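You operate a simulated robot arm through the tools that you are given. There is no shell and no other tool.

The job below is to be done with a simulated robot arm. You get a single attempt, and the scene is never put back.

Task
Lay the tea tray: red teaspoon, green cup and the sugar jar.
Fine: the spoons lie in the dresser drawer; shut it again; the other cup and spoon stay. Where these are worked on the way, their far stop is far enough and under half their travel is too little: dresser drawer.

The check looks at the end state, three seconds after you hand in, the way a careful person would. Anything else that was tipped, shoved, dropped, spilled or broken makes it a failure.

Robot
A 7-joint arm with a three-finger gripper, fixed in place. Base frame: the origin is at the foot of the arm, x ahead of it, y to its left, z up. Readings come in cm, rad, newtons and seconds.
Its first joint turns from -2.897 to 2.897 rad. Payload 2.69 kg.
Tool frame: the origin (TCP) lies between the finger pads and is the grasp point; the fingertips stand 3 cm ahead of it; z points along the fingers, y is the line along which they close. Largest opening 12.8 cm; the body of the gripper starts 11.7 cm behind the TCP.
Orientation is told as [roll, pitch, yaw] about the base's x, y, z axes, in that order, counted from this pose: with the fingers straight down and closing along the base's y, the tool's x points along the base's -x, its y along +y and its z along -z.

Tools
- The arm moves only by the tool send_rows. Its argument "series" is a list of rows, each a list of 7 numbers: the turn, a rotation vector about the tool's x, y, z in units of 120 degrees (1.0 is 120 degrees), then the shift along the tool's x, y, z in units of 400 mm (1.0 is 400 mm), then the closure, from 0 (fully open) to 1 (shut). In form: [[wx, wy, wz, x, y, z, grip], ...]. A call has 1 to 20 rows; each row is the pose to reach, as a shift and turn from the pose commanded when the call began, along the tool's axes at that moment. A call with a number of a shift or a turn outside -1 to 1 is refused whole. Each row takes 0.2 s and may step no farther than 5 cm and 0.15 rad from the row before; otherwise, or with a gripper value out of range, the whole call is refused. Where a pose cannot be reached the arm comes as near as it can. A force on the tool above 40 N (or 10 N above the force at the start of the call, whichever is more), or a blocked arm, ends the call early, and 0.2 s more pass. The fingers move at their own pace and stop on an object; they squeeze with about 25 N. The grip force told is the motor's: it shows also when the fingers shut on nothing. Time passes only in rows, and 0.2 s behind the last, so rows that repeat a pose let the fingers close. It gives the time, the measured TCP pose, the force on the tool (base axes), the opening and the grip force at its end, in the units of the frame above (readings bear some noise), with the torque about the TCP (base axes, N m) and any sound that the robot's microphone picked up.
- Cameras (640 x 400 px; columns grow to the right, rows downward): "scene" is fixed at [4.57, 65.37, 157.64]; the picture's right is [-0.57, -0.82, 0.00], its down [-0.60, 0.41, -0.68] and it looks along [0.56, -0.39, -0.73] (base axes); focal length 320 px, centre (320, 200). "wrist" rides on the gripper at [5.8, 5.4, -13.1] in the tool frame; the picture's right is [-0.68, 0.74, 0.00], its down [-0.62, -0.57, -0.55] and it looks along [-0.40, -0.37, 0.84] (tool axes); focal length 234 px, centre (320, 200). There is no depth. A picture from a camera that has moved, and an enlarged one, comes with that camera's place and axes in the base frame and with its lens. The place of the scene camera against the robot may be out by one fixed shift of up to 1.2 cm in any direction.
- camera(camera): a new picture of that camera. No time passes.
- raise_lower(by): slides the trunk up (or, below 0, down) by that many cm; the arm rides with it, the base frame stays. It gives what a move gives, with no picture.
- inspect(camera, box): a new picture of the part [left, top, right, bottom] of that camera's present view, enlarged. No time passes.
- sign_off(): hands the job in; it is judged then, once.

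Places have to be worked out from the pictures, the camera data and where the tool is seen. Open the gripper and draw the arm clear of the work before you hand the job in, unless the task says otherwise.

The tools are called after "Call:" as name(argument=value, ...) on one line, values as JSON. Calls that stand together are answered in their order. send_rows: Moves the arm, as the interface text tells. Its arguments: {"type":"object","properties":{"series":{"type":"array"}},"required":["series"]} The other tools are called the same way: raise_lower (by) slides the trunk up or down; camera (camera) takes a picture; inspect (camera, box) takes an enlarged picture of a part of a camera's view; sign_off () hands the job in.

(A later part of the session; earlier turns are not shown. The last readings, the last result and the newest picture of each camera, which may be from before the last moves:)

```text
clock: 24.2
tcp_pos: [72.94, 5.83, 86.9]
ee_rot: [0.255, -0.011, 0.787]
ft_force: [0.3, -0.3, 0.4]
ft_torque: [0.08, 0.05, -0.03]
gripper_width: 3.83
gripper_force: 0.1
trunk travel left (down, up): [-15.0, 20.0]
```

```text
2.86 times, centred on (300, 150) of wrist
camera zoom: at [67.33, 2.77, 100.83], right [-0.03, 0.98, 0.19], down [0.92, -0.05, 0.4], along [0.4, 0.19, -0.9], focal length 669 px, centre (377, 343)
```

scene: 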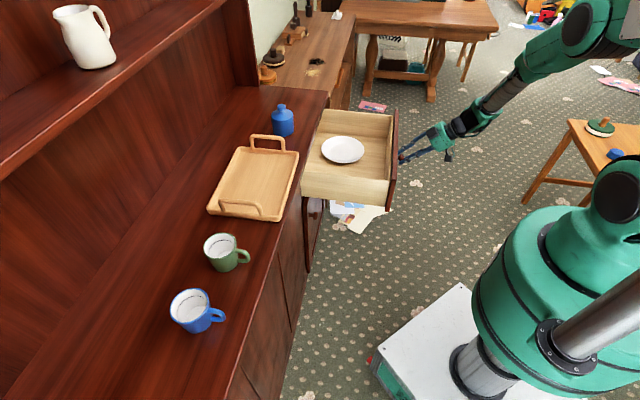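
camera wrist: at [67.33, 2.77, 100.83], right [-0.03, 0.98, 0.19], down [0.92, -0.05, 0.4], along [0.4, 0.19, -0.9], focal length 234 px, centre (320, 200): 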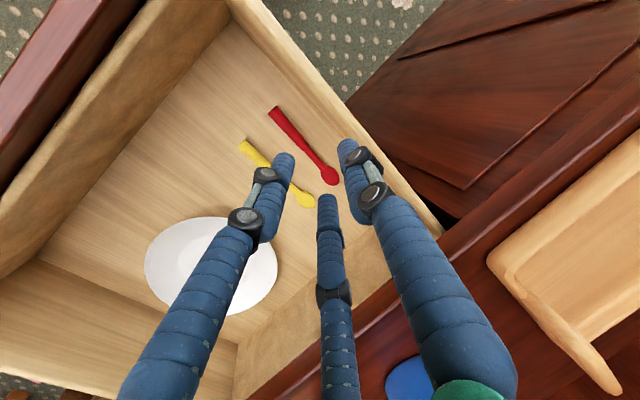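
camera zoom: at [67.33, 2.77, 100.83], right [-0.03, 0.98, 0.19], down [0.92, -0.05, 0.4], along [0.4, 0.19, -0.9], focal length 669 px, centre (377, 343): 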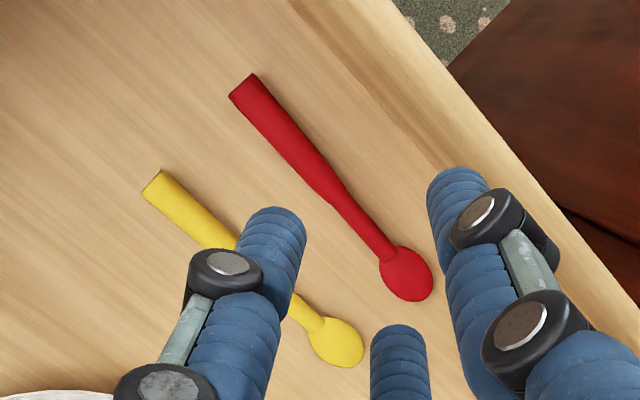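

The red spoon is still in place at u≈46.8. I'll descend with the tilted tool, going to z≈75 first.

Call:
send_rows(series=[[0, 0, 0, 0.005, -0.026, 0.097, 0.7], [0, 0, 0, 0.005, -0.052, 0.194, 0.7], [0, 0, 0, 0.005, -0.077, 0.287, 0.7], [0, 0, 0, 0.005, -0.077, 0.287, 0.7]])

Call:
inspect(camera="wrist", box=[220, 60, 420, 260])

```text
clock: 25.2
tcp_pos: [72.98, 5.65, 75.04]
ee_rot: [0.252, -0.012, 0.787]
ft_force: [0.7, 0.1, -0.8]
ft_torque: [-0.02, 0.02, 0.04]
gripper_width: 3.87
gripper_force: 0.1
trunk travel left (down, up): [-15.0, 20.0]
```

```text
2.00 times, centred on (320, 160) of wrist
camera zoom: at [67.34, 2.76, 88.96], right [-0.03, 0.98, 0.19], down [0.92, -0.05, 0.4], along [0.4, 0.19, -0.9], focal length 468 px, centre (320, 280)
```

zoom: 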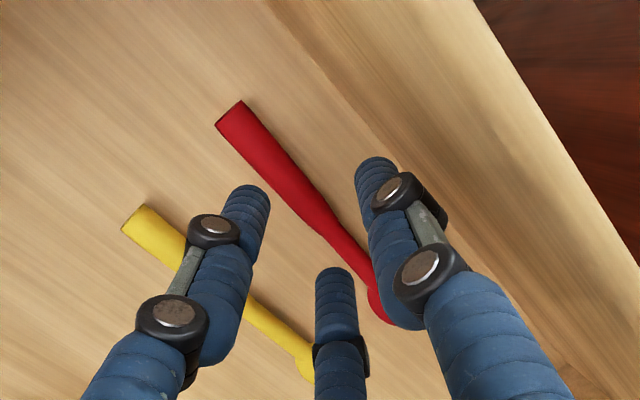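

The wall clearance is good, and the geometry says the spoon will be centred at the bottom of the descent. I'll lower the rest in small steps.

Call:
send_rows(series=[[0, 0, 0, 0, -0.002, 0.03, 0.74], [0, 0, 0, 0, -0.01, 0.055, 0.74], [0, 0, 0, 0, -0.014, 0.07, 0.74], [0, 0, 0, 0, -0.017, 0.08, 0.74], [0, 0, 0, 0, -0.018, 0.085, 0.74]])

Call:
inspect(camera="wrist", box=[220, 60, 420, 260])

```text
clock: 26.4
tcp_pos: [72.74, 5.55, 71.6]
ee_rot: [0.251, -0.014, 0.788]
ft_force: [-1.4, 1.7, 24.2]
ft_torque: [0.42, 0.14, 0.22]
gripper_width: 3.5
gripper_force: 23.6
trunk travel left (down, up): [-15.0, 20.0]
```

```text
2.00 times, centred on (320, 160) of wrist
camera zoom: at [67.17, 2.82, 85.62], right [-0.03, 0.98, 0.19], down [0.92, -0.05, 0.4], along [0.4, 0.19, -0.9], focal length 468 px, centre (320, 280)
```

zoom: 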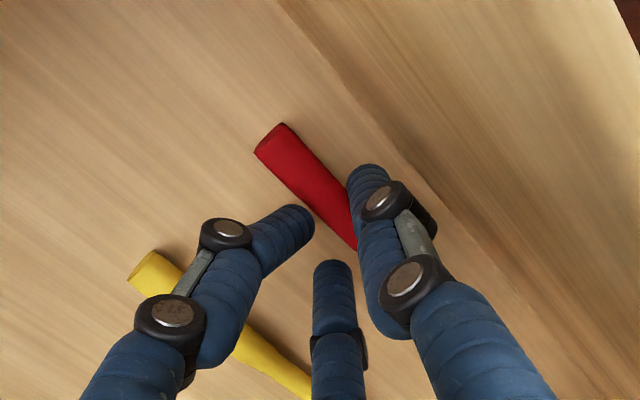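

The lower fingertips touched the floor and nudged the spoon about 1 cm toward the wall. I'll lift 2 cm, open slightly, shift over it and look again.

Call:
send_rows(series=[[0, 0, 0, 0, 0.007, -0.025, 0.7], [0, 0, 0, 0, 0.013, -0.0483, 0.68], [0, 0, 0, 0, 0.039, -0.041, 0.68], [0, 0, 0, 0, 0.039, -0.041, 0.68]])

Call:
inspect(camera="wrist", box=[220, 60, 420, 260])

```text
clock: 27.4
tcp_pos: [71.88, 6.48, 73.56]
ee_rot: [0.251, -0.012, 0.787]
ft_force: [1.3, -1.1, 0.8]
ft_torque: [-0.03, 0.0, 0.02]
gripper_width: 4.13
gripper_force: 0.0
trunk travel left (down, up): [-15.0, 20.0]
```

```text
2.00 times, centred on (320, 160) of wrist
camera zoom: at [66.38, 3.56, 87.53], right [-0.03, 0.98, 0.19], down [0.92, -0.05, 0.4], along [0.4, 0.19, -0.9], focal length 468 px, centre (320, 280)
```

zoom: 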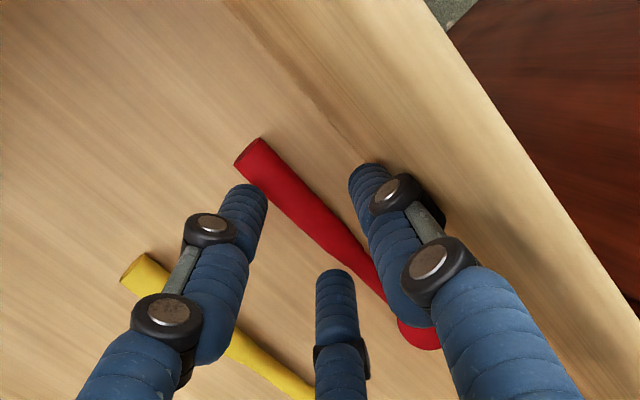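

The spoon is now at u≈45.7 and the tool axis points at it. I'll descend, narrow the fingers partly, descend the last bit, then close.

Call:
send_rows(series=[[0, 0, 0, -0.025, -0.003, 0.02, 0.7], [0, 0, 0, -0.025, -0.0105, 0.039, 0.7], [0, 0, 0, -0.025, -0.0105, 0.039, 0.78], [0, 0, 0, -0.025, -0.0105, 0.039, 0.8], [0, 0, 0, -0.025, -0.012, 0.045, 0.8], [0, 0, 0, -0.025, -0.013, 0.049, 0.8]])

Call:
inspect(camera="wrist", box=[220, 60, 420, 260])

```text
clock: 28.5
tcp_pos: [73.24, 7.11, 72.32]
ee_rot: [0.247, -0.02, 0.787]
ft_force: [-0.4, -0.8, 12.4]
ft_torque: [-0.22, 0.28, -0.04]
gripper_width: 2.41
gripper_force: 0.1
trunk travel left (down, up): [-15.0, 20.0]
stopped in row 5: the force on the tool passed its limit at 43 N (the readings are from after the stop); the commanded pose is now the measured one
```

```text
2.00 times, centred on (320, 160) of wrist
camera zoom: at [67.53, 4.22, 86.18], right [-0.03, 0.98, 0.19], down [0.91, -0.05, 0.41], along [0.41, 0.19, -0.89], focal length 468 px, centre (320, 280)
```

zoom: 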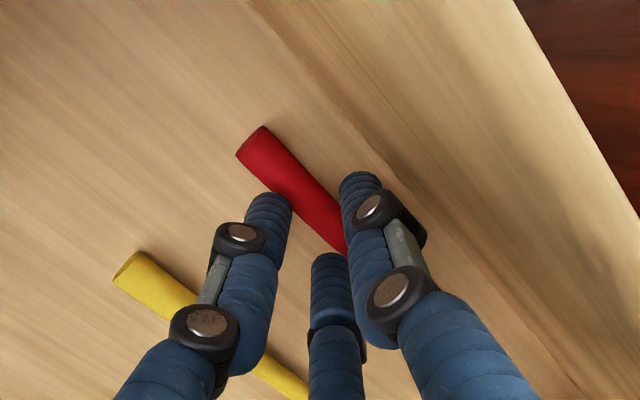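

The near finger seems to be resting on the spoon's edge, since the spoon is about 0.3–0.4 cm off centre toward the wall. I'll lift, recentre with a wider opening, and look.

Call:
send_rows(series=[[0, 0, 0, 0, 0.009, -0.035, 0.72], [0, 0, 0, 0, 0.009, -0.035, 0.68], [0, 0, 0, 0, 0.02, -0.033, 0.68], [0, 0, 0, 0, 0.02, -0.033, 0.68]])

Call:
inspect(camera="wrist", box=[220, 60, 420, 260])

```text
clock: 29.5
tcp_pos: [72.72, 7.32, 73.58]
ee_rot: [0.247, -0.016, 0.789]
ft_force: [1.6, 0.2, 0.5]
ft_torque: [-0.03, -0.06, 0.02]
gripper_width: 4.16
gripper_force: 0.0
trunk travel left (down, up): [-15.0, 20.0]
```

```text
2.00 times, centred on (320, 160) of wrist
camera zoom: at [67.11, 4.53, 87.5], right [-0.03, 0.98, 0.19], down [0.91, -0.05, 0.4], along [0.4, 0.19, -0.89], focal length 468 px, centre (320, 280)
```

zoom: 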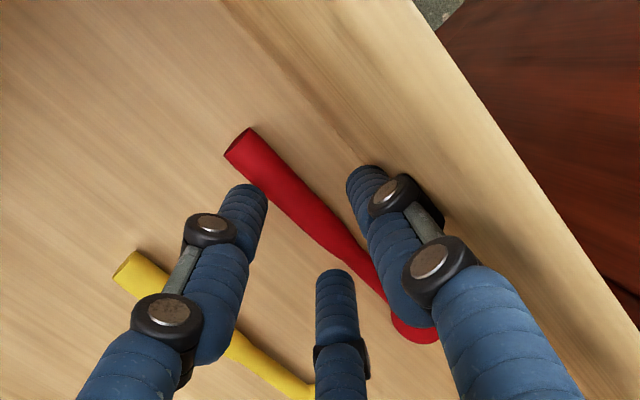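

The axis should land on the spoon. I'll descend straight down with the 4.1 cm opening kept, without narrowing yet.

Call:
send_rows(series=[[0, 0, 0, 0, -0.0052, 0.0193, 0.68], [0, 0, 0, 0, -0.0078, 0.029, 0.68], [0, 0, 0, 0, -0.0104, 0.0386, 0.68]])

Call:
inspect(camera="wrist", box=[220, 60, 420, 260])

```text
clock: 30.3
tcp_pos: [72.95, 7.47, 72.29]
ee_rot: [0.243, -0.019, 0.788]
ft_force: [5.0, -5.1, 27.0]
ft_torque: [-0.47, 0.26, -0.07]
gripper_width: 4.41
gripper_force: 0.9
trunk travel left (down, up): [-15.0, 20.0]
```

```text
2.00 times, centred on (320, 160) of wrist
camera zoom: at [67.29, 4.5, 86.21], right [-0.03, 0.98, 0.19], down [0.91, -0.05, 0.41], along [0.41, 0.19, -0.89], focal length 468 px, centre (320, 280)
```

zoom: 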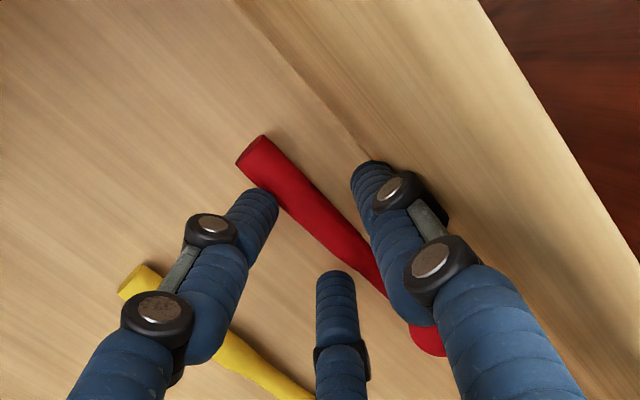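

Working the contact point back from the torque puts it under one of the paired fingers, about 2 cm along the handle. So the drawn three-finger layout is physical. The pocket for a rod lies between the single +y finger and the pair, slightly toward +y. I'll lift, open to 6.4 cm, and shift so the spoon sits in that pocket.

Call:
send_rows(series=[[0, 0, 0, 0, 0.0104, -0.0386, 0.68], [0, 0, 0, 0, 0.0104, -0.0386, 0.5], [0, 0, 0, 0, -0.0128, -0.0448, 0.5], [0, 0, 0, 0, -0.0128, -0.0448, 0.5]])

Call:
inspect(camera="wrist", box=[220, 60, 420, 260])

```text
clock: 31.3
tcp_pos: [73.36, 6.86, 73.61]
ee_rot: [0.25, -0.018, 0.786]
ft_force: [-0.6, -0.8, -0.4]
ft_torque: [-0.01, 0.0, 0.02]
gripper_width: 6.5
gripper_force: 0.0
trunk travel left (down, up): [-15.0, 20.0]
```

```text
2.00 times, centred on (320, 160) of wrist
camera zoom: at [67.78, 3.87, 87.5], right [-0.03, 0.98, 0.19], down [0.91, -0.05, 0.4], along [0.4, 0.19, -0.9], focal length 468 px, centre (320, 280)
```

zoom: 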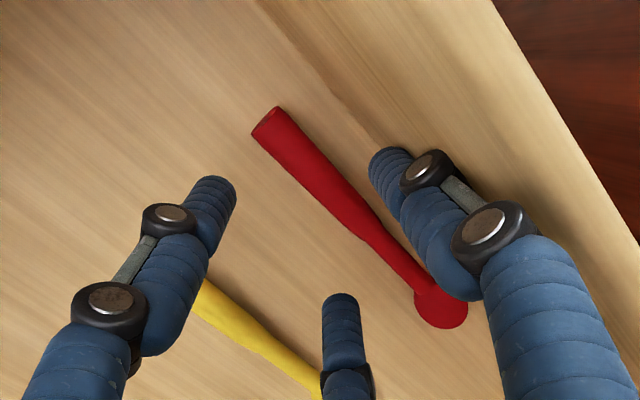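

The spoon is in the pocket but close to the single finger. I'll shift back 0.7 cm, open a little more, and descend to just off the floor.

Call:
send_rows(series=[[0, 0, 0, 0, 0.017, 0.0045, 0.46], [0, 0, 0, 0, 0.011, 0.026, 0.46], [0, 0, 0, 0, 0.008, 0.038, 0.46], [0, 0, 0, 0, 0.006, 0.046, 0.46], [0, 0, 0, 0, 0.0047, 0.0504, 0.46]])

Call:
inspect(camera="wrist", box=[220, 60, 420, 260])

```text
clock: 32.2
tcp_pos: [73.59, 7.16, 72.54]
ee_rot: [0.242, -0.021, 0.784]
ft_force: [4.2, -2.3, -0.1]
ft_torque: [0.07, 0.2, -0.06]
gripper_width: 6.93
gripper_force: 0.2
trunk travel left (down, up): [-15.0, 20.0]
stopped in row 4: the force on the tool passed its limit at 89 N (the readings are from after the stop); the commanded pose is now the measured one
```

```text
2.00 times, centred on (320, 160) of wrist
camera zoom: at [67.74, 4.31, 86.43], right [-0.03, 0.98, 0.19], down [0.91, -0.05, 0.41], along [0.41, 0.19, -0.89], focal length 468 px, centre (320, 280)
```

zoom: 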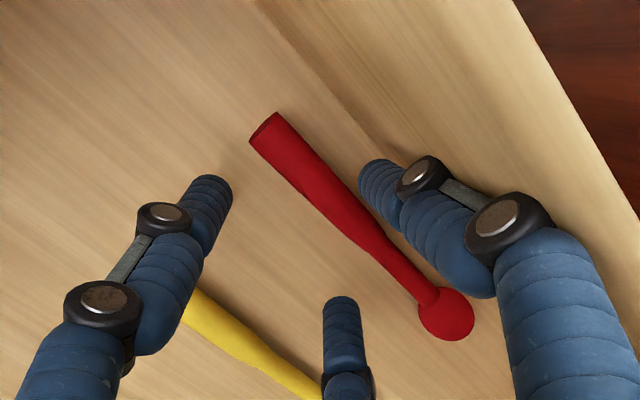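

The stop most likely comes from the paired fingertips meeting the floor at about z 68.6, because the tilt makes them hang lower. I'll raise 1 cm, cut the tilt to about 7°, set the opening to 6 cm, and look for the single finger's place between wall and spoon.

Call:
send_rows(series=[[0, 0, 0, 0, 0.006, -0.025, 0.5], [0.03, 0, 0, 0, 0.0108, -0.023, 0.53], [0.058, 0, 0, 0, 0.0108, -0.023, 0.53], [0.058, 0, 0, 0, 0.0108, -0.023, 0.53]])

Call:
inspect(camera="wrist", box=[220, 60, 420, 260])

```text
clock: 33.2
tcp_pos: [73.47, 7.29, 73.68]
ee_rot: [0.118, -0.024, 0.786]
ft_force: [18.3, -17.7, 13.2]
ft_torque: [1.21, 1.28, -0.04]
gripper_width: 4.89
gripper_force: 0.0
trunk travel left (down, up): [-15.0, 20.0]
```

```text
2.00 times, centred on (320, 160) of wrist
camera zoom: at [66.43, 5.59, 87.14], right [-0.04, 0.99, 0.1], down [0.87, -0.02, 0.49], along [0.49, 0.11, -0.86], focal length 468 px, centre (320, 280)
```

zoom: 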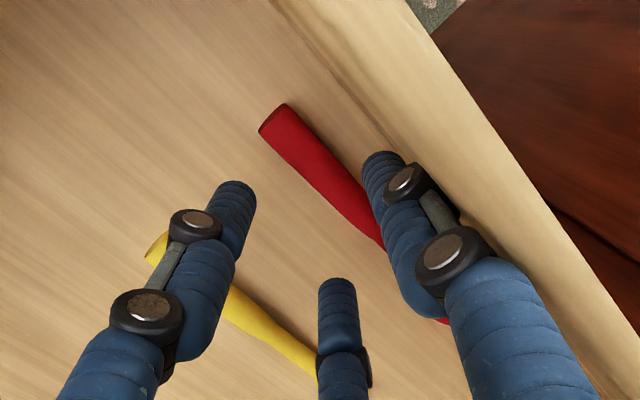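

The 25 N side force shows the knuckle pressing on the wall top (z≈80.7). The spoon lies too near the wall, so I'll use the single finger to press lightly on the handle and drag it away. First I'll position above it.

Call:
send_rows(series=[[0, 0, 0, 0, -0.0125, -0.01, 0.656], [0, 0, 0, 0, -0.0248, -0.01, 0.656], [0, 0, 0, 0, -0.0248, -0.003, 0.656], [0, 0, 0, 0, -0.0248, -0.003, 0.656]])

Call:
inspect(camera="wrist", box=[220, 60, 420, 260])

```text
clock: 34.2
tcp_pos: [73.99, 6.55, 73.51]
ee_rot: [0.124, -0.02, 0.787]
ft_force: [-0.5, 0.0, 0.2]
ft_torque: [-0.02, 0.02, -0.03]
gripper_width: 4.38
gripper_force: 0.1
trunk travel left (down, up): [-15.0, 20.0]
```

```text
2.00 times, centred on (320, 160) of wrist
camera zoom: at [66.99, 4.95, 87.04], right [-0.04, 0.99, 0.1], down [0.87, -0.02, 0.49], along [0.49, 0.11, -0.87], focal length 468 px, centre (320, 280)
```

zoom: 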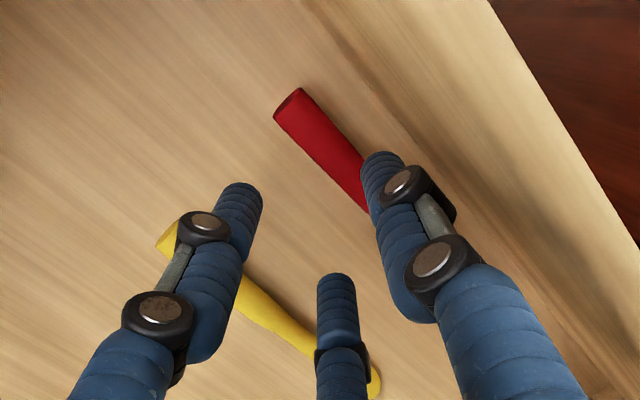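

The single finger sits over the wall-side half of the handle, which suits pushing it away from the wall. I'll press down gently and draw it about 1.5 cm away.

Call:
send_rows(series=[[0, 0, 0, 0, -0.0019, 0.0149, 0.656], [0, 0, 0, 0, -0.0028, 0.0223, 0.656], [0, 0, 0, 0, -0.013, 0.0236, 0.656], [0, 0, 0, 0, -0.0254, 0.0221, 0.656], [0, 0, 0, 0, -0.0378, 0.0206, 0.656], [0, 0, 0, 0, -0.0405, 0.02, 0.656]])

Call:
inspect(camera="wrist", box=[220, 60, 420, 260])

```text
clock: 35.6
tcp_pos: [75.03, 5.62, 72.56]
ee_rot: [0.123, -0.022, 0.787]
ft_force: [-0.7, -0.6, 0.1]
ft_torque: [0.0, 0.0, 0.0]
gripper_width: 4.4
gripper_force: 0.0
trunk travel left (down, up): [-15.0, 20.0]
```

```text
2.00 times, centred on (320, 160) of wrist
camera zoom: at [68.08, 3.9, 86.08], right [-0.04, 0.99, 0.1], down [0.87, -0.02, 0.49], along [0.49, 0.11, -0.87], focal length 468 px, centre (320, 280)
```

zoom: 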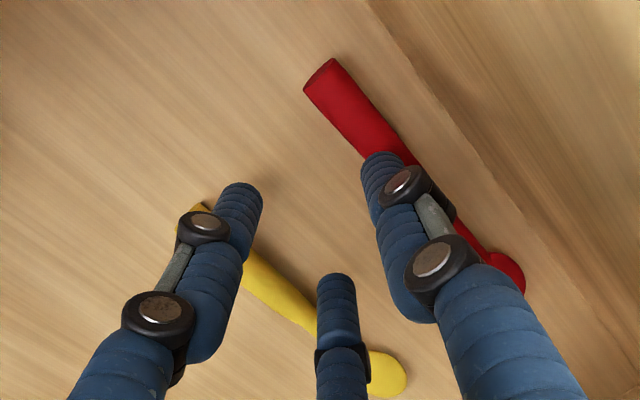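

The finger passed just above the spoon without touching, so its top is below about 69.8 and the floor is near 68.3. I'll go back to the 14° tilt with a 4.8 cm opening, centred so the spoon falls in the pocket between the single finger and the pair.

Call:
send_rows(series=[[0, 0, 0, 0, 0.003, -0.03, 0.625], [-0.03, 0, 0, 0, 0.03, -0.028, 0.625], [-0.058, 0, 0, 0, 0.059, -0.018, 0.625], [-0.058, 0, 0, 0, 0.059, -0.018, 0.625]])

Call:
inspect(camera="wrist", box=[220, 60, 420, 260])

```text
clock: 36.6
tcp_pos: [73.52, 7.29, 73.68]
ee_rot: [0.245, -0.02, 0.787]
ft_force: [0.8, 0.2, -0.4]
ft_torque: [-0.01, -0.01, -0.01]
gripper_width: 4.81
gripper_force: 0.0
trunk travel left (down, up): [-15.0, 20.0]
```

```text
2.00 times, centred on (320, 160) of wrist
camera zoom: at [67.74, 4.31, 87.43], right [-0.03, 0.98, 0.19], down [0.91, -0.05, 0.41], along [0.41, 0.19, -0.89], focal length 468 px, centre (320, 280)
```

zoom: 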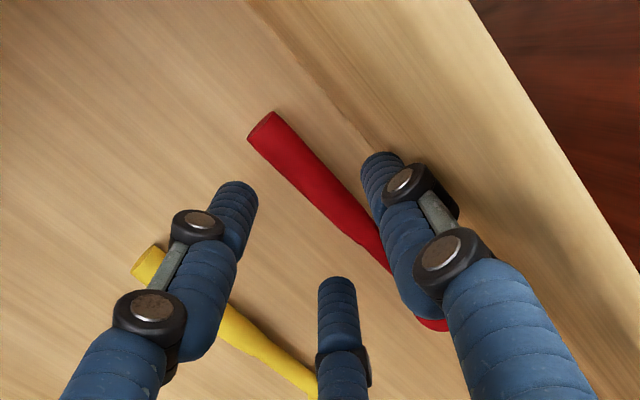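

I'll shift 0.4 cm toward the wall to centre the pocket and descend in small steps.

Call:
send_rows(series=[[0, 0, 0, 0, 0.01, 0.0025, 0.625], [0, 0, 0, 0, 0.0045, 0.0245, 0.625], [0, 0, 0, 0, 0.0015, 0.0365, 0.625], [0, 0, 0, 0, 0.0005, 0.041, 0.625], [0, 0, 0, 0, -0.0004, 0.045, 0.625]])

Call:
inspect(camera="wrist", box=[220, 60, 420, 260])

```text
clock: 37.8
tcp_pos: [73.25, 7.43, 71.93]
ee_rot: [0.243, -0.022, 0.788]
ft_force: [0.4, -1.5, 0.0]
ft_torque: [-0.02, -0.01, -0.01]
gripper_width: 4.84
gripper_force: 0.0
trunk travel left (down, up): [-15.0, 20.0]
```

```text
2.00 times, centred on (320, 160) of wrist
camera zoom: at [67.44, 4.58, 85.7], right [-0.03, 0.98, 0.19], down [0.91, -0.05, 0.41], along [0.41, 0.19, -0.89], focal length 468 px, centre (320, 280)
```

zoom: 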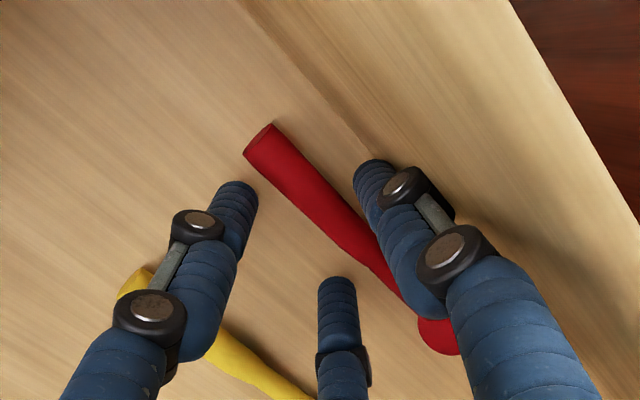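

There's no contact and the spoon is in the pocket. I'll lower another 0.3 cm and close.

Call:
send_rows(series=[[0, 0, 0, 0, -0.0019, 0.0073, 0.625], [0, 0, 0, 0, -0.0019, 0.0073, 0.72], [0, 0, 0, 0, -0.0019, 0.0073, 0.8], [0, 0, 0, 0, -0.0019, 0.0073, 0.9], [0, 0, 0, 0, -0.0019, 0.0073, 1], [0, 0, 0, 0, -0.0019, 0.0073, 1]])

Call:
inspect(camera="wrist", box=[220, 60, 420, 260])

```text
clock: 39.2
tcp_pos: [73.31, 7.43, 71.64]
ee_rot: [0.243, -0.023, 0.787]
ft_force: [1.3, -1.5, 6.8]
ft_torque: [-0.05, 0.02, -0.01]
gripper_width: 2.56
gripper_force: 25.1
trunk travel left (down, up): [-15.0, 20.0]
```

```text
2.00 times, centred on (320, 160) of wrist
camera zoom: at [67.46, 4.58, 85.43], right [-0.03, 0.98, 0.19], down [0.91, -0.05, 0.41], along [0.41, 0.19, -0.89], focal length 468 px, centre (320, 280)
```

zoom: 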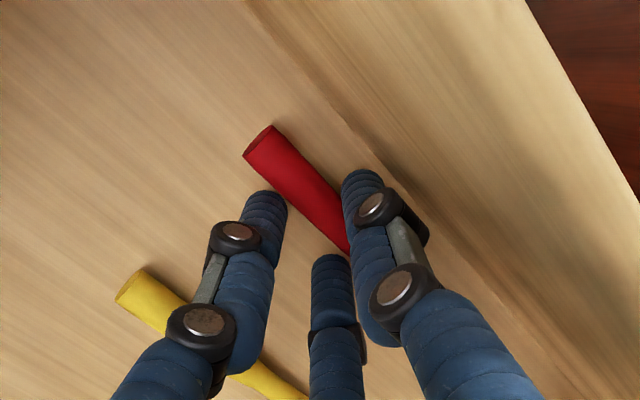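

The fingers hold the spoon at 25 N. I'll lift 3 cm and check that it comes along.

Call:
send_rows(series=[[0, 0, 0, 0, 0.003, -0.012, 1], [0, 0, 0, 0, 0.009, -0.036, 1], [0, 0, 0, 0, 0.018, -0.073, 1], [0, 0, 0, 0, 0.018, -0.073, 1]])

Call:
inspect(camera="wrist", box=[220, 60, 420, 260])

```text
clock: 40.2
tcp_pos: [73.1, 7.41, 74.58]
ee_rot: [0.242, -0.02, 0.786]
ft_force: [0.0, -0.9, -0.5]
ft_torque: [0.03, 0.03, -0.01]
gripper_width: 2.46
gripper_force: 25.0
trunk travel left (down, up): [-15.0, 20.0]
```

```text
2.00 times, centred on (320, 160) of wrist
camera zoom: at [67.36, 4.54, 88.44], right [-0.03, 0.98, 0.19], down [0.91, -0.05, 0.41], along [0.41, 0.19, -0.89], focal length 468 px, centre (320, 280)
```

zoom: 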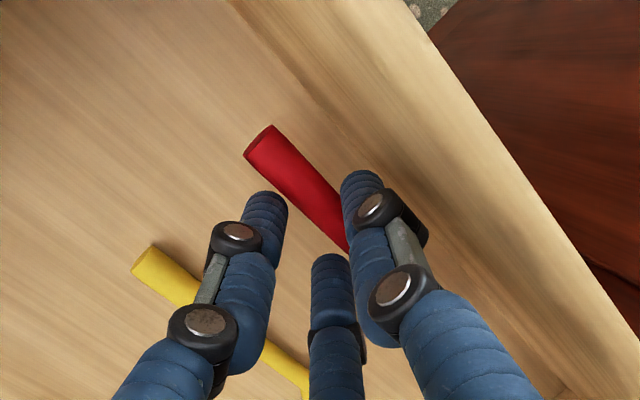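

The spoon came up with the fingers. I'll raise it clear of everything, to about z 102.

Call:
send_rows(series=[[0, 0, 0, 0, 0.024, -0.097, 1], [0, 0, 0, 0, 0.048, -0.194, 1], [0, 0, 0, 0, 0.072, -0.291, 1], [0, 0, 0, 0, 0.096, -0.388, 1], [0, 0, 0, 0, 0.12, -0.485, 1], [0, 0, 0, 0, 0.144, -0.582, 1], [0, 0, 0, 0, 0.168, -0.68, 1]])

Call:
camera(camera="wrist")

Call:
camera(camera="scene")

```text
clock: 41.8
tcp_pos: [72.81, 6.93, 102.52]
ee_rot: [0.242, -0.02, 0.787]
ft_force: [-0.6, 0.7, -1.0]
ft_torque: [-0.02, 0.02, -0.03]
gripper_width: 2.49
gripper_force: 25.2
trunk travel left (down, up): [-15.0, 20.0]
```

```text
taken
camera wrist: at [66.96, 4.14, 116.42], right [-0.03, 0.98, 0.19], down [0.91, -0.05, 0.41], along [0.41, 0.19, -0.89], focal length 234 px, centre (320, 200)
```

wrist: 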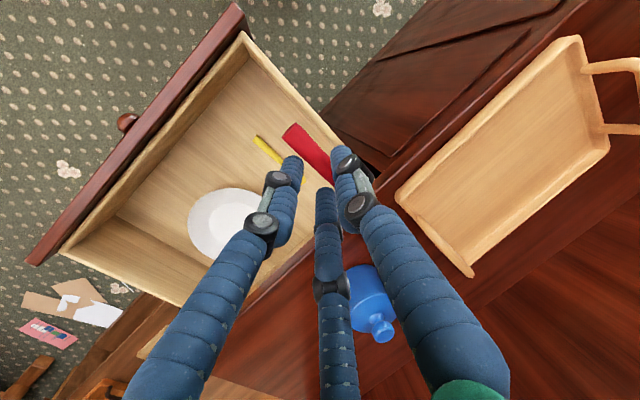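

```text
taken
```

scene: 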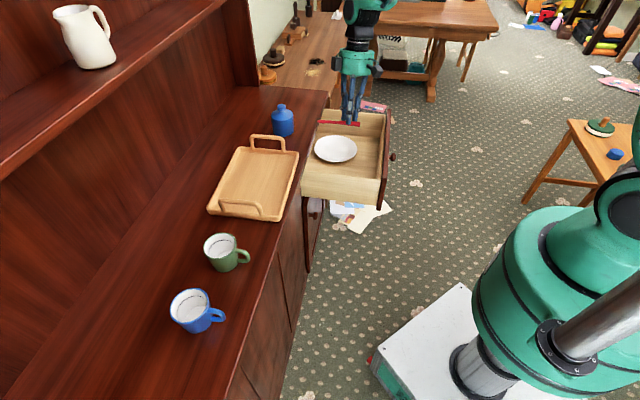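

The tray spans about u 12–41 and n 72–94, with its rim near z 88. I plan to lay the spoon along the front at n≈77 and set the cup and jar behind it. First I'll take out the tilt.

Call:
send_rows(series=[[0.058, 0, 0, 0, 0, -0.03, 1], [0.116, 0, 0, 0, 0, -0.05, 1], [0.116, 0, 0, 0, 0, -0.05, 1]])

Call:
inspect(camera="scene", box=[280, 20, 420, 180])

```text
clock: 42.6
tcp_pos: [72.98, 6.61, 104.56]
ee_rot: [-0.002, -0.022, 0.786]
ft_force: [-1.4, 0.2, 0.1]
ft_torque: [-0.05, -0.05, -0.02]
gripper_width: 2.48
gripper_force: 25.2
trunk travel left (down, up): [-15.0, 20.0]
```

```text
2.50 times, centred on (350, 100) of scene
camera zoom: at [4.57, 65.37, 157.64], right [-0.57, -0.82, 0.0], down [-0.6, 0.41, -0.68], along [0.56, -0.39, -0.73], focal length 799 px, centre (245, 450)
```

zoom: 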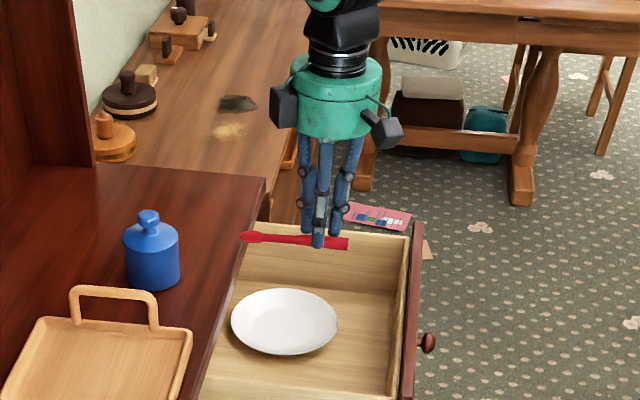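

The spoon hangs level. Now I'll turn it 90° while carrying it over the tray.

Call:
send_rows(series=[[0, 0, 0.0625, -0.0425, 0.0477, 0, 1], [0, 0, 0.125, -0.085, 0.0955, 0, 1], [0, 0, 0.1875, -0.1275, 0.143, 0, 1], [0, 0, 0.25, -0.17, 0.191, 0, 1], [0, 0, 0.3125, -0.2125, 0.239, 0, 1], [0, 0, 0.375, -0.255, 0.2865, 0, 1], [0, 0, 0.4375, -0.2975, 0.334, 0, 1], [0, 0, 0.5, -0.34, 0.382, 0, 1], [0, 0, 0.5625, -0.3825, 0.43, 0, 1], [0, 0, 0.625, -0.425, 0.4775, 0, 1], [0, 0, 0.6875, -0.4675, 0.525, 0, 1], [0, 0, 0.75, -0.51, 0.573, 0, 1], [0, 0, 0.75, -0.51, 0.573, 0, 1]])

Call:
camera(camera="wrist")

Call:
camera(camera="scene")

```text
clock: 45.4
tcp_pos: [71.23, 37.22, 105.0]
ee_rot: [0.022, 0.001, -0.786]
ft_force: [0.1, 0.1, -0.3]
ft_torque: [-0.06, 0.03, 0.03]
gripper_width: 2.45
gripper_force: 24.7
trunk travel left (down, up): [-15.0, 20.0]
```

```text
taken
camera wrist: at [70.78, 45.04, 118.15], right [1.0, 0.04, 0.02], down [0.03, -0.84, 0.54], along [0.04, -0.54, -0.84], focal length 234 px, centre (320, 200)
```

wrist: 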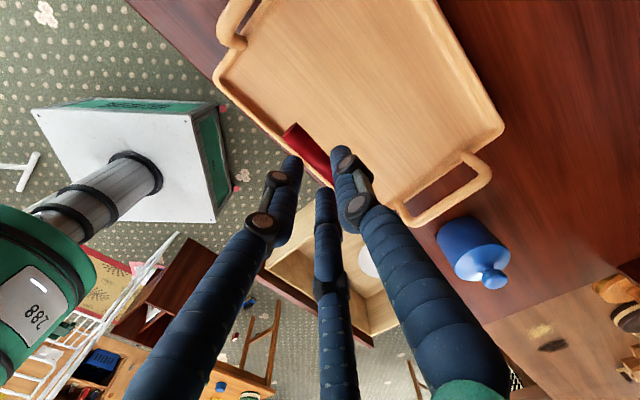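

```text
taken
```

scene: 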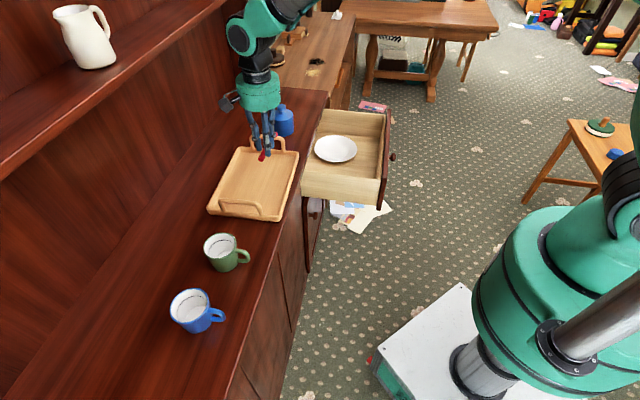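

The spoon is over the front strip of the tray at n≈77, with its handle end at u≈20.6. I'll lower toward the tray floor and check on the way.

Call:
send_rows(series=[[0, 0, 0, 0, 0, 0.1, 1], [0, 0, 0, 0, 0, 0.2, 1], [0, 0, 0, 0, 0, 0.275, 1], [0, 0, 0, 0, 0, 0.3125, 1], [0, 0, 0, 0, 0, 0.3125, 1]])

Call:
inspect(camera="scene", box=[190, 100, 330, 230])

Call:
camera(camera="wrist")

```text
clock: 46.6
tcp_pos: [71.6, 37.34, 92.46]
ee_rot: [0.022, -0.001, -0.783]
ft_force: [0.8, 0.2, -0.8]
ft_torque: [0.0, 0.04, 0.01]
gripper_width: 2.48
gripper_force: 25.0
trunk travel left (down, up): [-15.0, 20.0]
```

```text
3.08 times, centred on (260, 165) of scene
camera zoom: at [4.57, 65.37, 157.64], right [-0.57, -0.82, 0.0], down [-0.6, 0.41, -0.68], along [0.56, -0.39, -0.73], focal length 984 px, centre (505, 308)
```

zoom: 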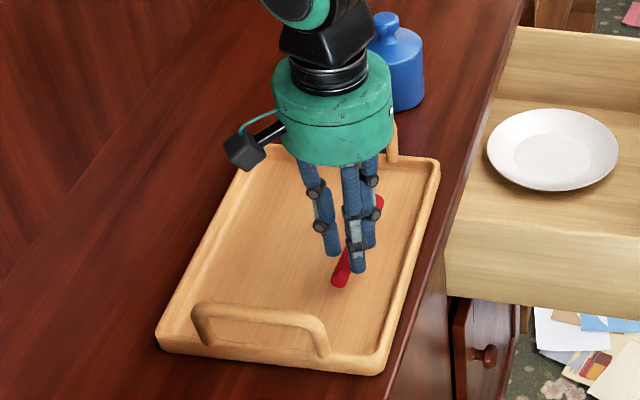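

```text
taken
camera wrist: at [70.99, 45.15, 105.68], right [1.0, 0.04, 0.02], down [0.03, -0.84, 0.54], along [0.04, -0.54, -0.84], focal length 234 px, centre (320, 200)
```

wrist: 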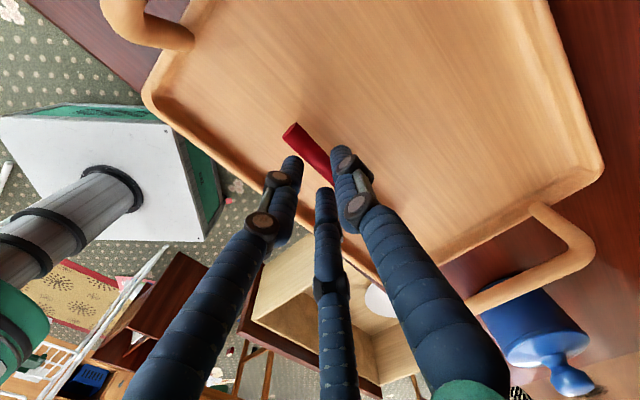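

The spoon is well inside the tray. I'll creep down while watching the force.

Call:
send_rows(series=[[0, 0, 0, 0, 0, 0.025, 1], [0, 0, 0, 0, 0, 0.04, 1], [0, 0, 0, 0, 0, 0.047, 1], [0, 0, 0, 0, 0, 0.053, 1]])

Call:
inspect(camera="scene", box=[220, 120, 320, 220])

```text
clock: 47.6
tcp_pos: [71.49, 37.47, 90.77]
ee_rot: [0.026, -0.001, -0.782]
ft_force: [-2.6, -3.0, 29.7]
ft_torque: [0.01, -0.03, -0.04]
gripper_width: 2.5
gripper_force: 25.1
trunk travel left (down, up): [-15.0, 20.0]
```

```text
4.00 times, centred on (270, 170) of scene
camera zoom: at [4.57, 65.37, 157.64], right [-0.57, -0.82, 0.0], down [-0.6, 0.41, -0.68], along [0.56, -0.39, -0.73], focal length 1279 px, centre (520, 320)
```

zoom: 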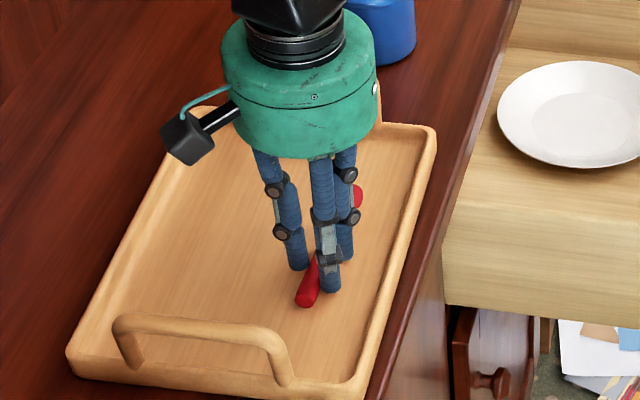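

Contact is made at 30 N, so the spoon is on the tray floor at about z 87.5. I'll relieve the pressure and open.

Call:
send_rows(series=[[0, 0, 0, 0, 0, -0.004, 1], [0, 0, 0, 0, 0, -0.004, 0.8], [0, 0, 0, 0, 0, -0.004, 0.66], [0, 0, 0, 0, 0, -0.004, 0.62], [0, 0, 0, 0, 0, -0.03, 0.6], [0, 0, 0, 0, 0, -0.08, 0.6], [0, 0, 0, 0, 0, -0.18, 0.6], [0, 0, 0, 0, 0, -0.3, 0.5]])

Call:
camera(camera="wrist")

Call:
inspect(camera="scene", box=[200, 110, 320, 230])

```text
clock: 49.4
tcp_pos: [71.24, 37.26, 102.25]
ee_rot: [0.018, -0.001, -0.783]
ft_force: [-0.4, -0.7, -1.0]
ft_torque: [-0.02, 0.03, 0.05]
gripper_width: 6.4
gripper_force: 0.0
trunk travel left (down, up): [-15.0, 20.0]
```

```text
taken
camera wrist: at [70.83, 45.04, 115.51], right [1.0, 0.04, 0.01], down [0.03, -0.84, 0.54], along [0.04, -0.54, -0.84], focal length 234 px, centre (320, 200)
```

wrist: 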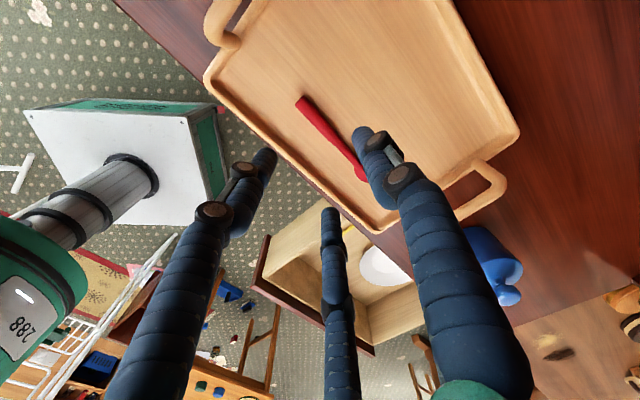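

```text
3.33 times, centred on (260, 170) of scene
camera zoom: at [4.57, 65.37, 157.64], right [-0.57, -0.82, 0.0], down [-0.6, 0.41, -0.68], along [0.56, -0.39, -0.73], focal length 1066 px, centre (520, 300)
```

zoom: 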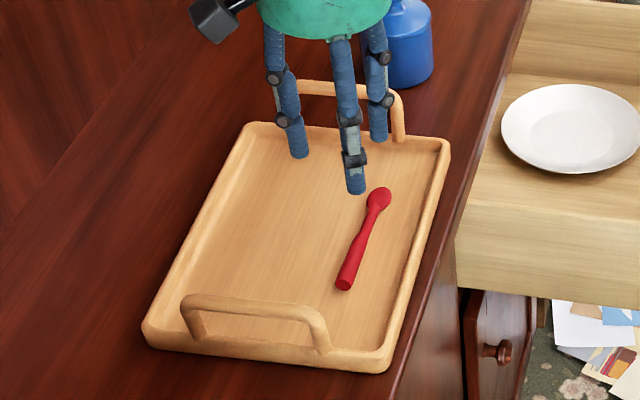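

The red spoon lies on the tray. Now I'll shut the drawer, starting by swinging back to yaw 45° and to a point in front of the knob.

Call:
send_rows(series=[[0, 0, -0.0536, -0.069, -0.0816, -0.01, 0.5], [0, 0, -0.107, -0.138, -0.163, -0.02, 0.5], [0, 0, -0.1607, -0.207, -0.245, -0.03, 0.5], [0, 0, -0.214, -0.276, -0.326, -0.04, 0.5], [0, 0, -0.268, -0.345, -0.408, -0.05, 0.5], [0, 0, -0.321, -0.4135, -0.489, -0.05, 0.5], [0, 0, -0.375, -0.4825, -0.571, -0.05, 0.5]])

Call:
send_rows(series=[[0, 0, -0.0536, 0.0096, -0.1075, 0, 0.5], [0, 0, -0.107, 0.0193, -0.215, 0, 0.5], [0, 0, -0.1607, 0.029, -0.3225, 0, 0.5], [0, 0, -0.214, 0.0386, -0.43, 0, 0.5], [0, 0, -0.268, 0.048, -0.5375, 0, 0.5], [0, 0, -0.321, 0.058, -0.645, 0, 0.5], [0, 0, -0.375, 0.0675, -0.7525, 0, 0.5]])

Call:
camera(camera="scene")

Call:
camera(camera="wrist")

```text
clock: 51.0
tcp_pos: [68.9, 7.45, 103.73]
ee_rot: [0.016, -0.016, 0.002]
ft_force: [-0.2, -0.2, 0.0]
ft_torque: [-0.06, 0.01, -0.01]
gripper_width: 6.42
gripper_force: 0.0
trunk travel left (down, up): [-15.0, 20.0]
```

```text
clock: 52.6
tcp_pos: [66.11, -22.66, 103.37]
ee_rot: [-0.001, -0.021, 0.788]
ft_force: [-0.4, 0.2, 0.7]
ft_torque: [0.0, -0.03, 0.03]
gripper_width: 6.41
gripper_force: 0.0
trunk travel left (down, up): [-15.0, 20.0]
```

```text
taken
```

scene: 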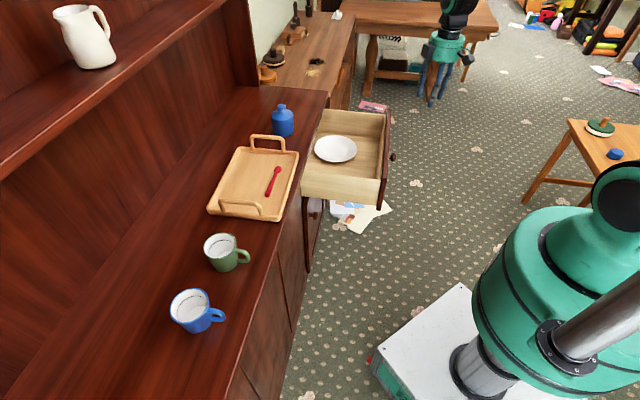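

```text
taken
camera wrist: at [58.03, -23.2, 116.2], right [-0.04, 1.0, 0.01], down [0.83, 0.03, 0.56], along [0.56, 0.04, -0.83], focal length 234 px, centre (320, 200)
```

wrist: 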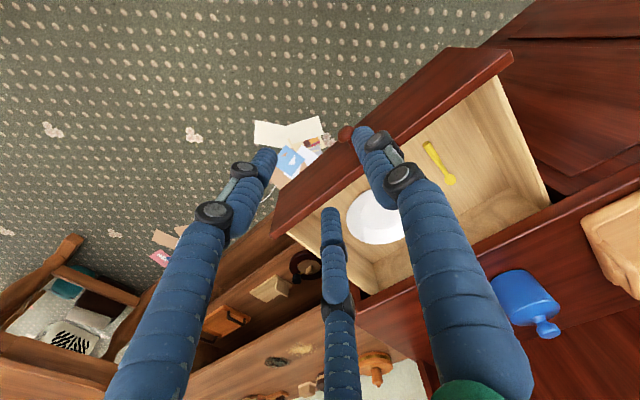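

The knob is now near n=38.3, u=62.7. I'll tilt 45° and come down to the pre-grasp.

Call:
send_rows(series=[[0, -0.0625, 0, 0, 0, 0.0896, 0.5], [0, -0.125, 0, 0, 0, 0.179, 0.5], [0, -0.1875, 0, 0, 0, 0.269, 0.5], [0, -0.25, 0, 0, 0, 0.358, 0.5], [0, -0.3125, 0, 0, 0, 0.448, 0.5], [0, -0.365, 0, 0.005, 0, 0.5375, 0.5], [0, -0.365, 0, 0.005, 0, 0.5375, 0.5]])

Call:
camera(camera="wrist")

Call:
inspect(camera="scene", box=[340, 90, 480, 220])

```text
clock: 54.2
tcp_pos: [66.37, -22.7, 81.68]
ee_rot: [0.001, -0.788, 0.786]
ft_force: [0.0, 0.1, -0.7]
ft_torque: [0.05, 0.01, 0.0]
gripper_width: 6.36
gripper_force: 0.1
trunk travel left (down, up): [-15.0, 20.0]
```

```text
taken
camera wrist: at [53.14, -28.22, 86.82], right [-0.18, 0.86, 0.48], down [0.43, -0.37, 0.82], along [0.88, 0.36, -0.3], focal length 234 px, centre (320, 200)
```

wrist: 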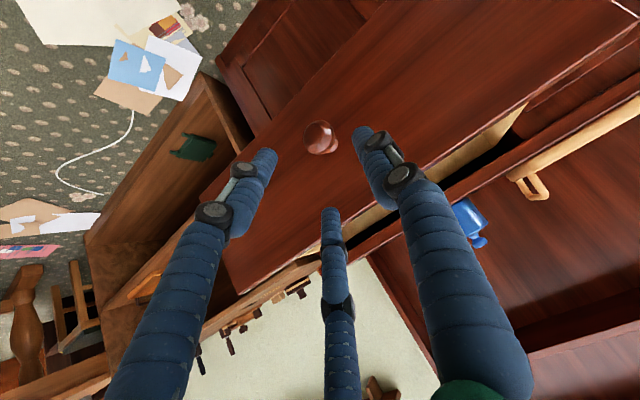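

```text
3.08 times, centred on (410, 155) of scene
camera zoom: at [4.57, 65.37, 157.64], right [-0.57, -0.82, 0.0], down [-0.6, 0.41, -0.68], along [0.56, -0.39, -0.73], focal length 984 px, centre (43, 338)
```

zoom: 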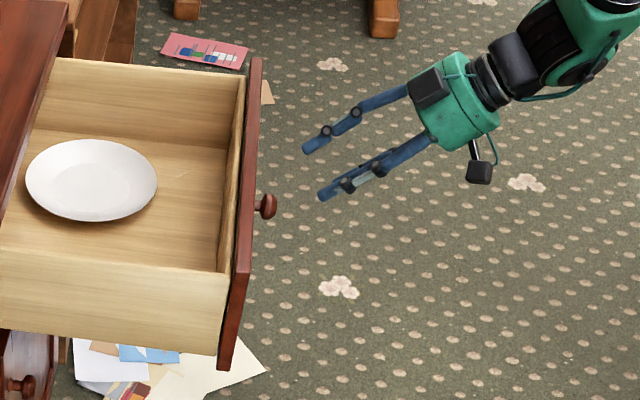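

I'll advance to the knob and grip it.

Call:
send_rows(series=[[0, 0, 0, 0, 0.004, 0.08, 0.5], [0, 0, 0, -0.003, 0.005, 0.16, 0.5], [0, 0, 0, -0.005, 0.005, 0.2237, 0.5], [0, 0, 0, -0.005, 0.005, 0.2237, 0.7], [0, 0, 0, -0.005, 0.005, 0.2237, 0.85], [0, 0, 0, -0.005, 0.005, 0.2237, 1], [0, 0, 0, -0.005, 0.005, 0.2237, 1]])

Call:
camera(camera="wrist")

```text
clock: 55.8
tcp_pos: [70.9, -17.94, 75.82]
ee_rot: [-0.003, -0.788, 0.788]
ft_force: [11.4, -10.0, 14.9]
ft_torque: [-0.23, -0.39, -0.26]
gripper_width: 3.67
gripper_force: 24.7
trunk travel left (down, up): [-15.0, 20.0]
```

```text
taken
camera wrist: at [57.68, -23.56, 80.84], right [-0.18, 0.86, 0.48], down [0.43, -0.37, 0.82], along [0.88, 0.36, -0.3], focal length 234 px, centre (320, 200)
```

wrist: 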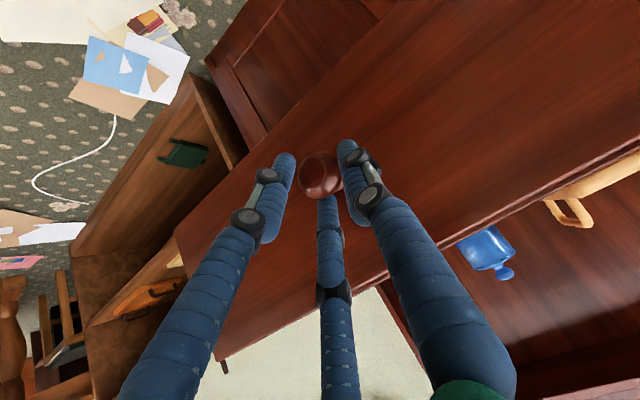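

The knob is gripped again. I'll push the drawer in along its normal.

Call:
send_rows(series=[[0, 0, 0, -0.0354, 0, 0.0354, 1], [0, 0, 0, -0.0707, 0, 0.0707, 1], [0, 0, 0, -0.106, 0, 0.106, 1], [0, 0, 0, -0.1414, 0, 0.1414, 1], [0, 0, 0, -0.177, 0, 0.177, 1], [0, 0, 0, -0.212, 0, 0.212, 1], [0, 0, 0, -0.2475, 0, 0.2475, 1], [0, 0, 0, -0.283, 0, 0.283, 1], [0, 0, 0, -0.318, 0, 0.318, 1], [0, 0, 0, -0.3535, 0, 0.3535, 1], [0, 0, 0, -0.389, 0, 0.389, 1], [0, 0, 0, -0.424, 0, 0.424, 1]])

Call:
inspect(camera="scene", box=[260, 80, 400, 220])

```text
clock: 58.4
tcp_pos: [87.74, -0.77, 75.55]
ee_rot: [-0.001, -0.789, 0.786]
ft_force: [17.0, -16.4, 18.4]
ft_torque: [-0.55, -0.64, -0.56]
gripper_width: 3.79
gripper_force: 25.0
trunk travel left (down, up): [-15.0, 20.0]
```

```text
2.86 times, centred on (330, 150) of scene
camera zoom: at [4.57, 65.37, 157.64], right [-0.57, -0.82, 0.0], down [-0.6, 0.41, -0.68], along [0.56, -0.39, -0.73], focal length 914 px, centre (291, 343)
```

zoom: 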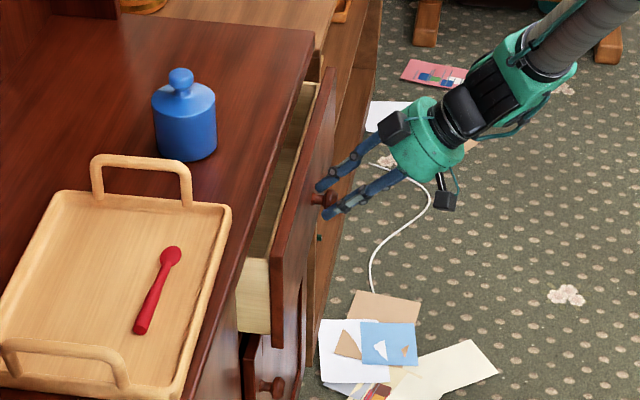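

About 4 cm remain. I'll ease the side load a little and push until it is shut.

Call:
send_rows(series=[[0, 0, 0, -0.0177, -0.005, 0.0177, 1], [0, 0, 0, -0.0354, -0.005, 0.0354, 1], [0, 0, 0, -0.053, -0.005, 0.053, 1], [0, 0, 0, -0.0707, -0.005, 0.0707, 1], [0, 0, 0, -0.0795, -0.005, 0.0795, 1], [0, 0, 0, -0.0884, -0.005, 0.0884, 1]])

Call:
inspect(camera="scene", box=[260, 80, 400, 220])

Call:
camera(camera="wrist")

```text
clock: 59.8
tcp_pos: [90.87, 2.25, 75.57]
ee_rot: [0.002, -0.786, 0.784]
ft_force: [-19.3, -7.0, 17.1]
ft_torque: [-0.18, -0.17, -0.01]
gripper_width: 3.75
gripper_force: 25.2
trunk travel left (down, up): [-15.0, 20.0]
stopped in row 6: the force on the tool passed its limit at 46 N (the readings are from after the stop); the commanded pose is now the measured one
```

```text
2.86 times, centred on (330, 150) of scene
camera zoom: at [4.57, 65.37, 157.64], right [-0.57, -0.82, 0.0], down [-0.6, 0.41, -0.68], along [0.56, -0.39, -0.73], focal length 914 px, centre (291, 343)
```

zoom: 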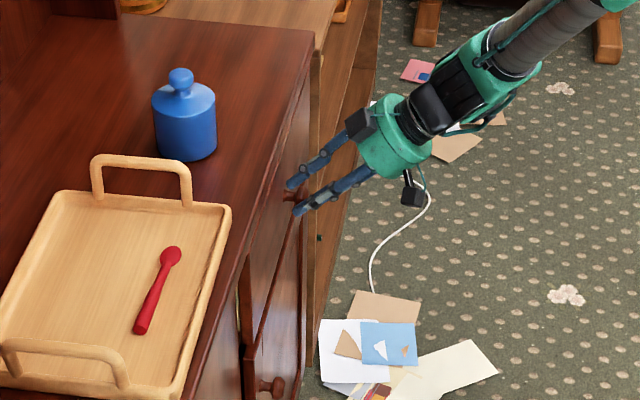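

```text
taken
camera wrist: at [77.61, -3.47, 80.68], right [-0.18, 0.86, 0.48], down [0.43, -0.37, 0.82], along [0.88, 0.36, -0.31], focal length 234 px, centre (320, 200)
```

wrist: 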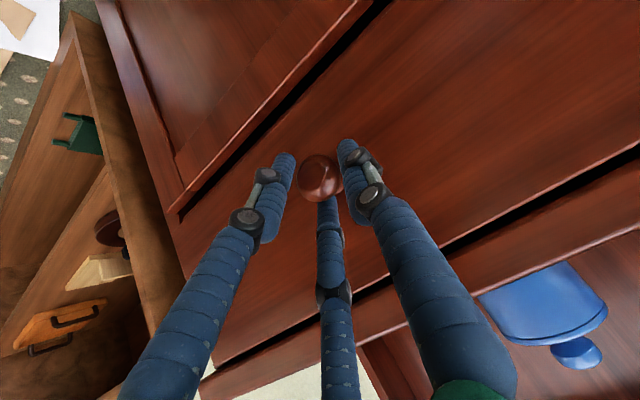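

The drawer is back at its starting position and shut. I'll release, back away, and rise with the tool vertical.

Call:
send_rows(series=[[0, 0, 0, 0, 0, 0, 0.6], [0, 0, 0, 0, 0, 0, 0.4], [0, 0, 0, 0, 0, -0.05, 0.4], [0, 0, 0, 0, 0, -0.15, 0.4], [0, 0, 0, 0, 0, -0.25, 0.4], [0, 0.0625, 0, -0.0737, 0, -0.3237, 0.2], [0, 0.125, 0, -0.1474, 0, -0.3974, 0], [0, 0.1875, 0, -0.221, 0, -0.471, 0], [0, 0.25, 0, -0.295, 0, -0.545, 0], [0, 0.3125, 0, -0.3685, 0, -0.6185, 0], [0, 0.375, 0, -0.442, 0, -0.692, 0]])

Call:
inspect(camera="scene", box=[260, 80, 400, 220])

Call:
inspect(camera="scene", box=[180, 210, 280, 290])

```text
clock: 62.1
tcp_pos: [85.94, -2.8, 107.42]
ee_rot: [0.002, 0.008, 0.784]
ft_force: [-0.3, -0.4, 0.5]
ft_torque: [0.03, -0.04, -0.02]
gripper_width: 12.82
gripper_force: 0.0
trunk travel left (down, up): [-15.0, 20.0]
```

```text
2.86 times, centred on (330, 150) of scene
camera zoom: at [4.57, 65.37, 157.64], right [-0.57, -0.82, 0.0], down [-0.6, 0.41, -0.68], along [0.56, -0.39, -0.73], focal length 914 px, centre (291, 343)
```

zoom: 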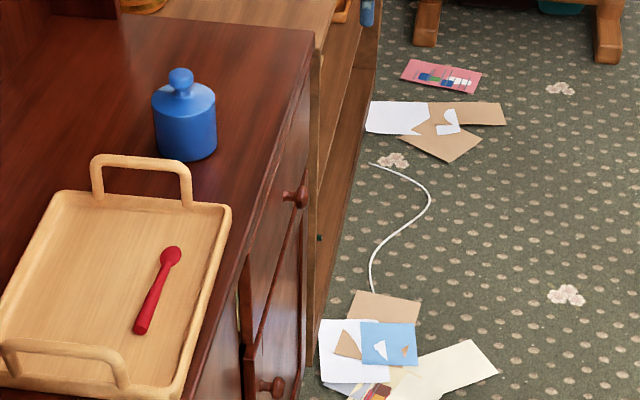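

```text
5.00 times, centred on (230, 250) of scene
camera zoom: at [4.57, 65.37, 157.64], right [-0.57, -0.82, 0.0], down [-0.6, 0.41, -0.68], along [0.56, -0.39, -0.73], focal length 1599 px, centre (770, -50)
```

zoom: 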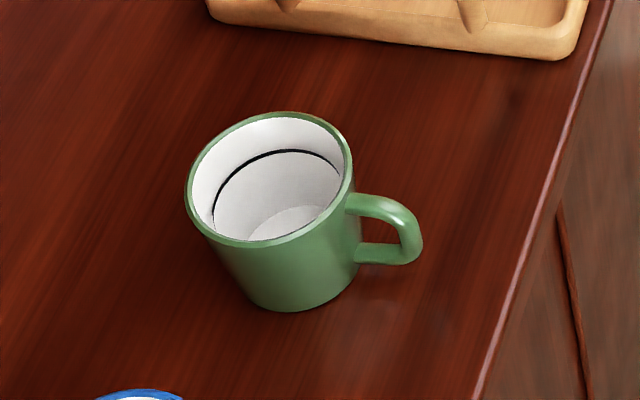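

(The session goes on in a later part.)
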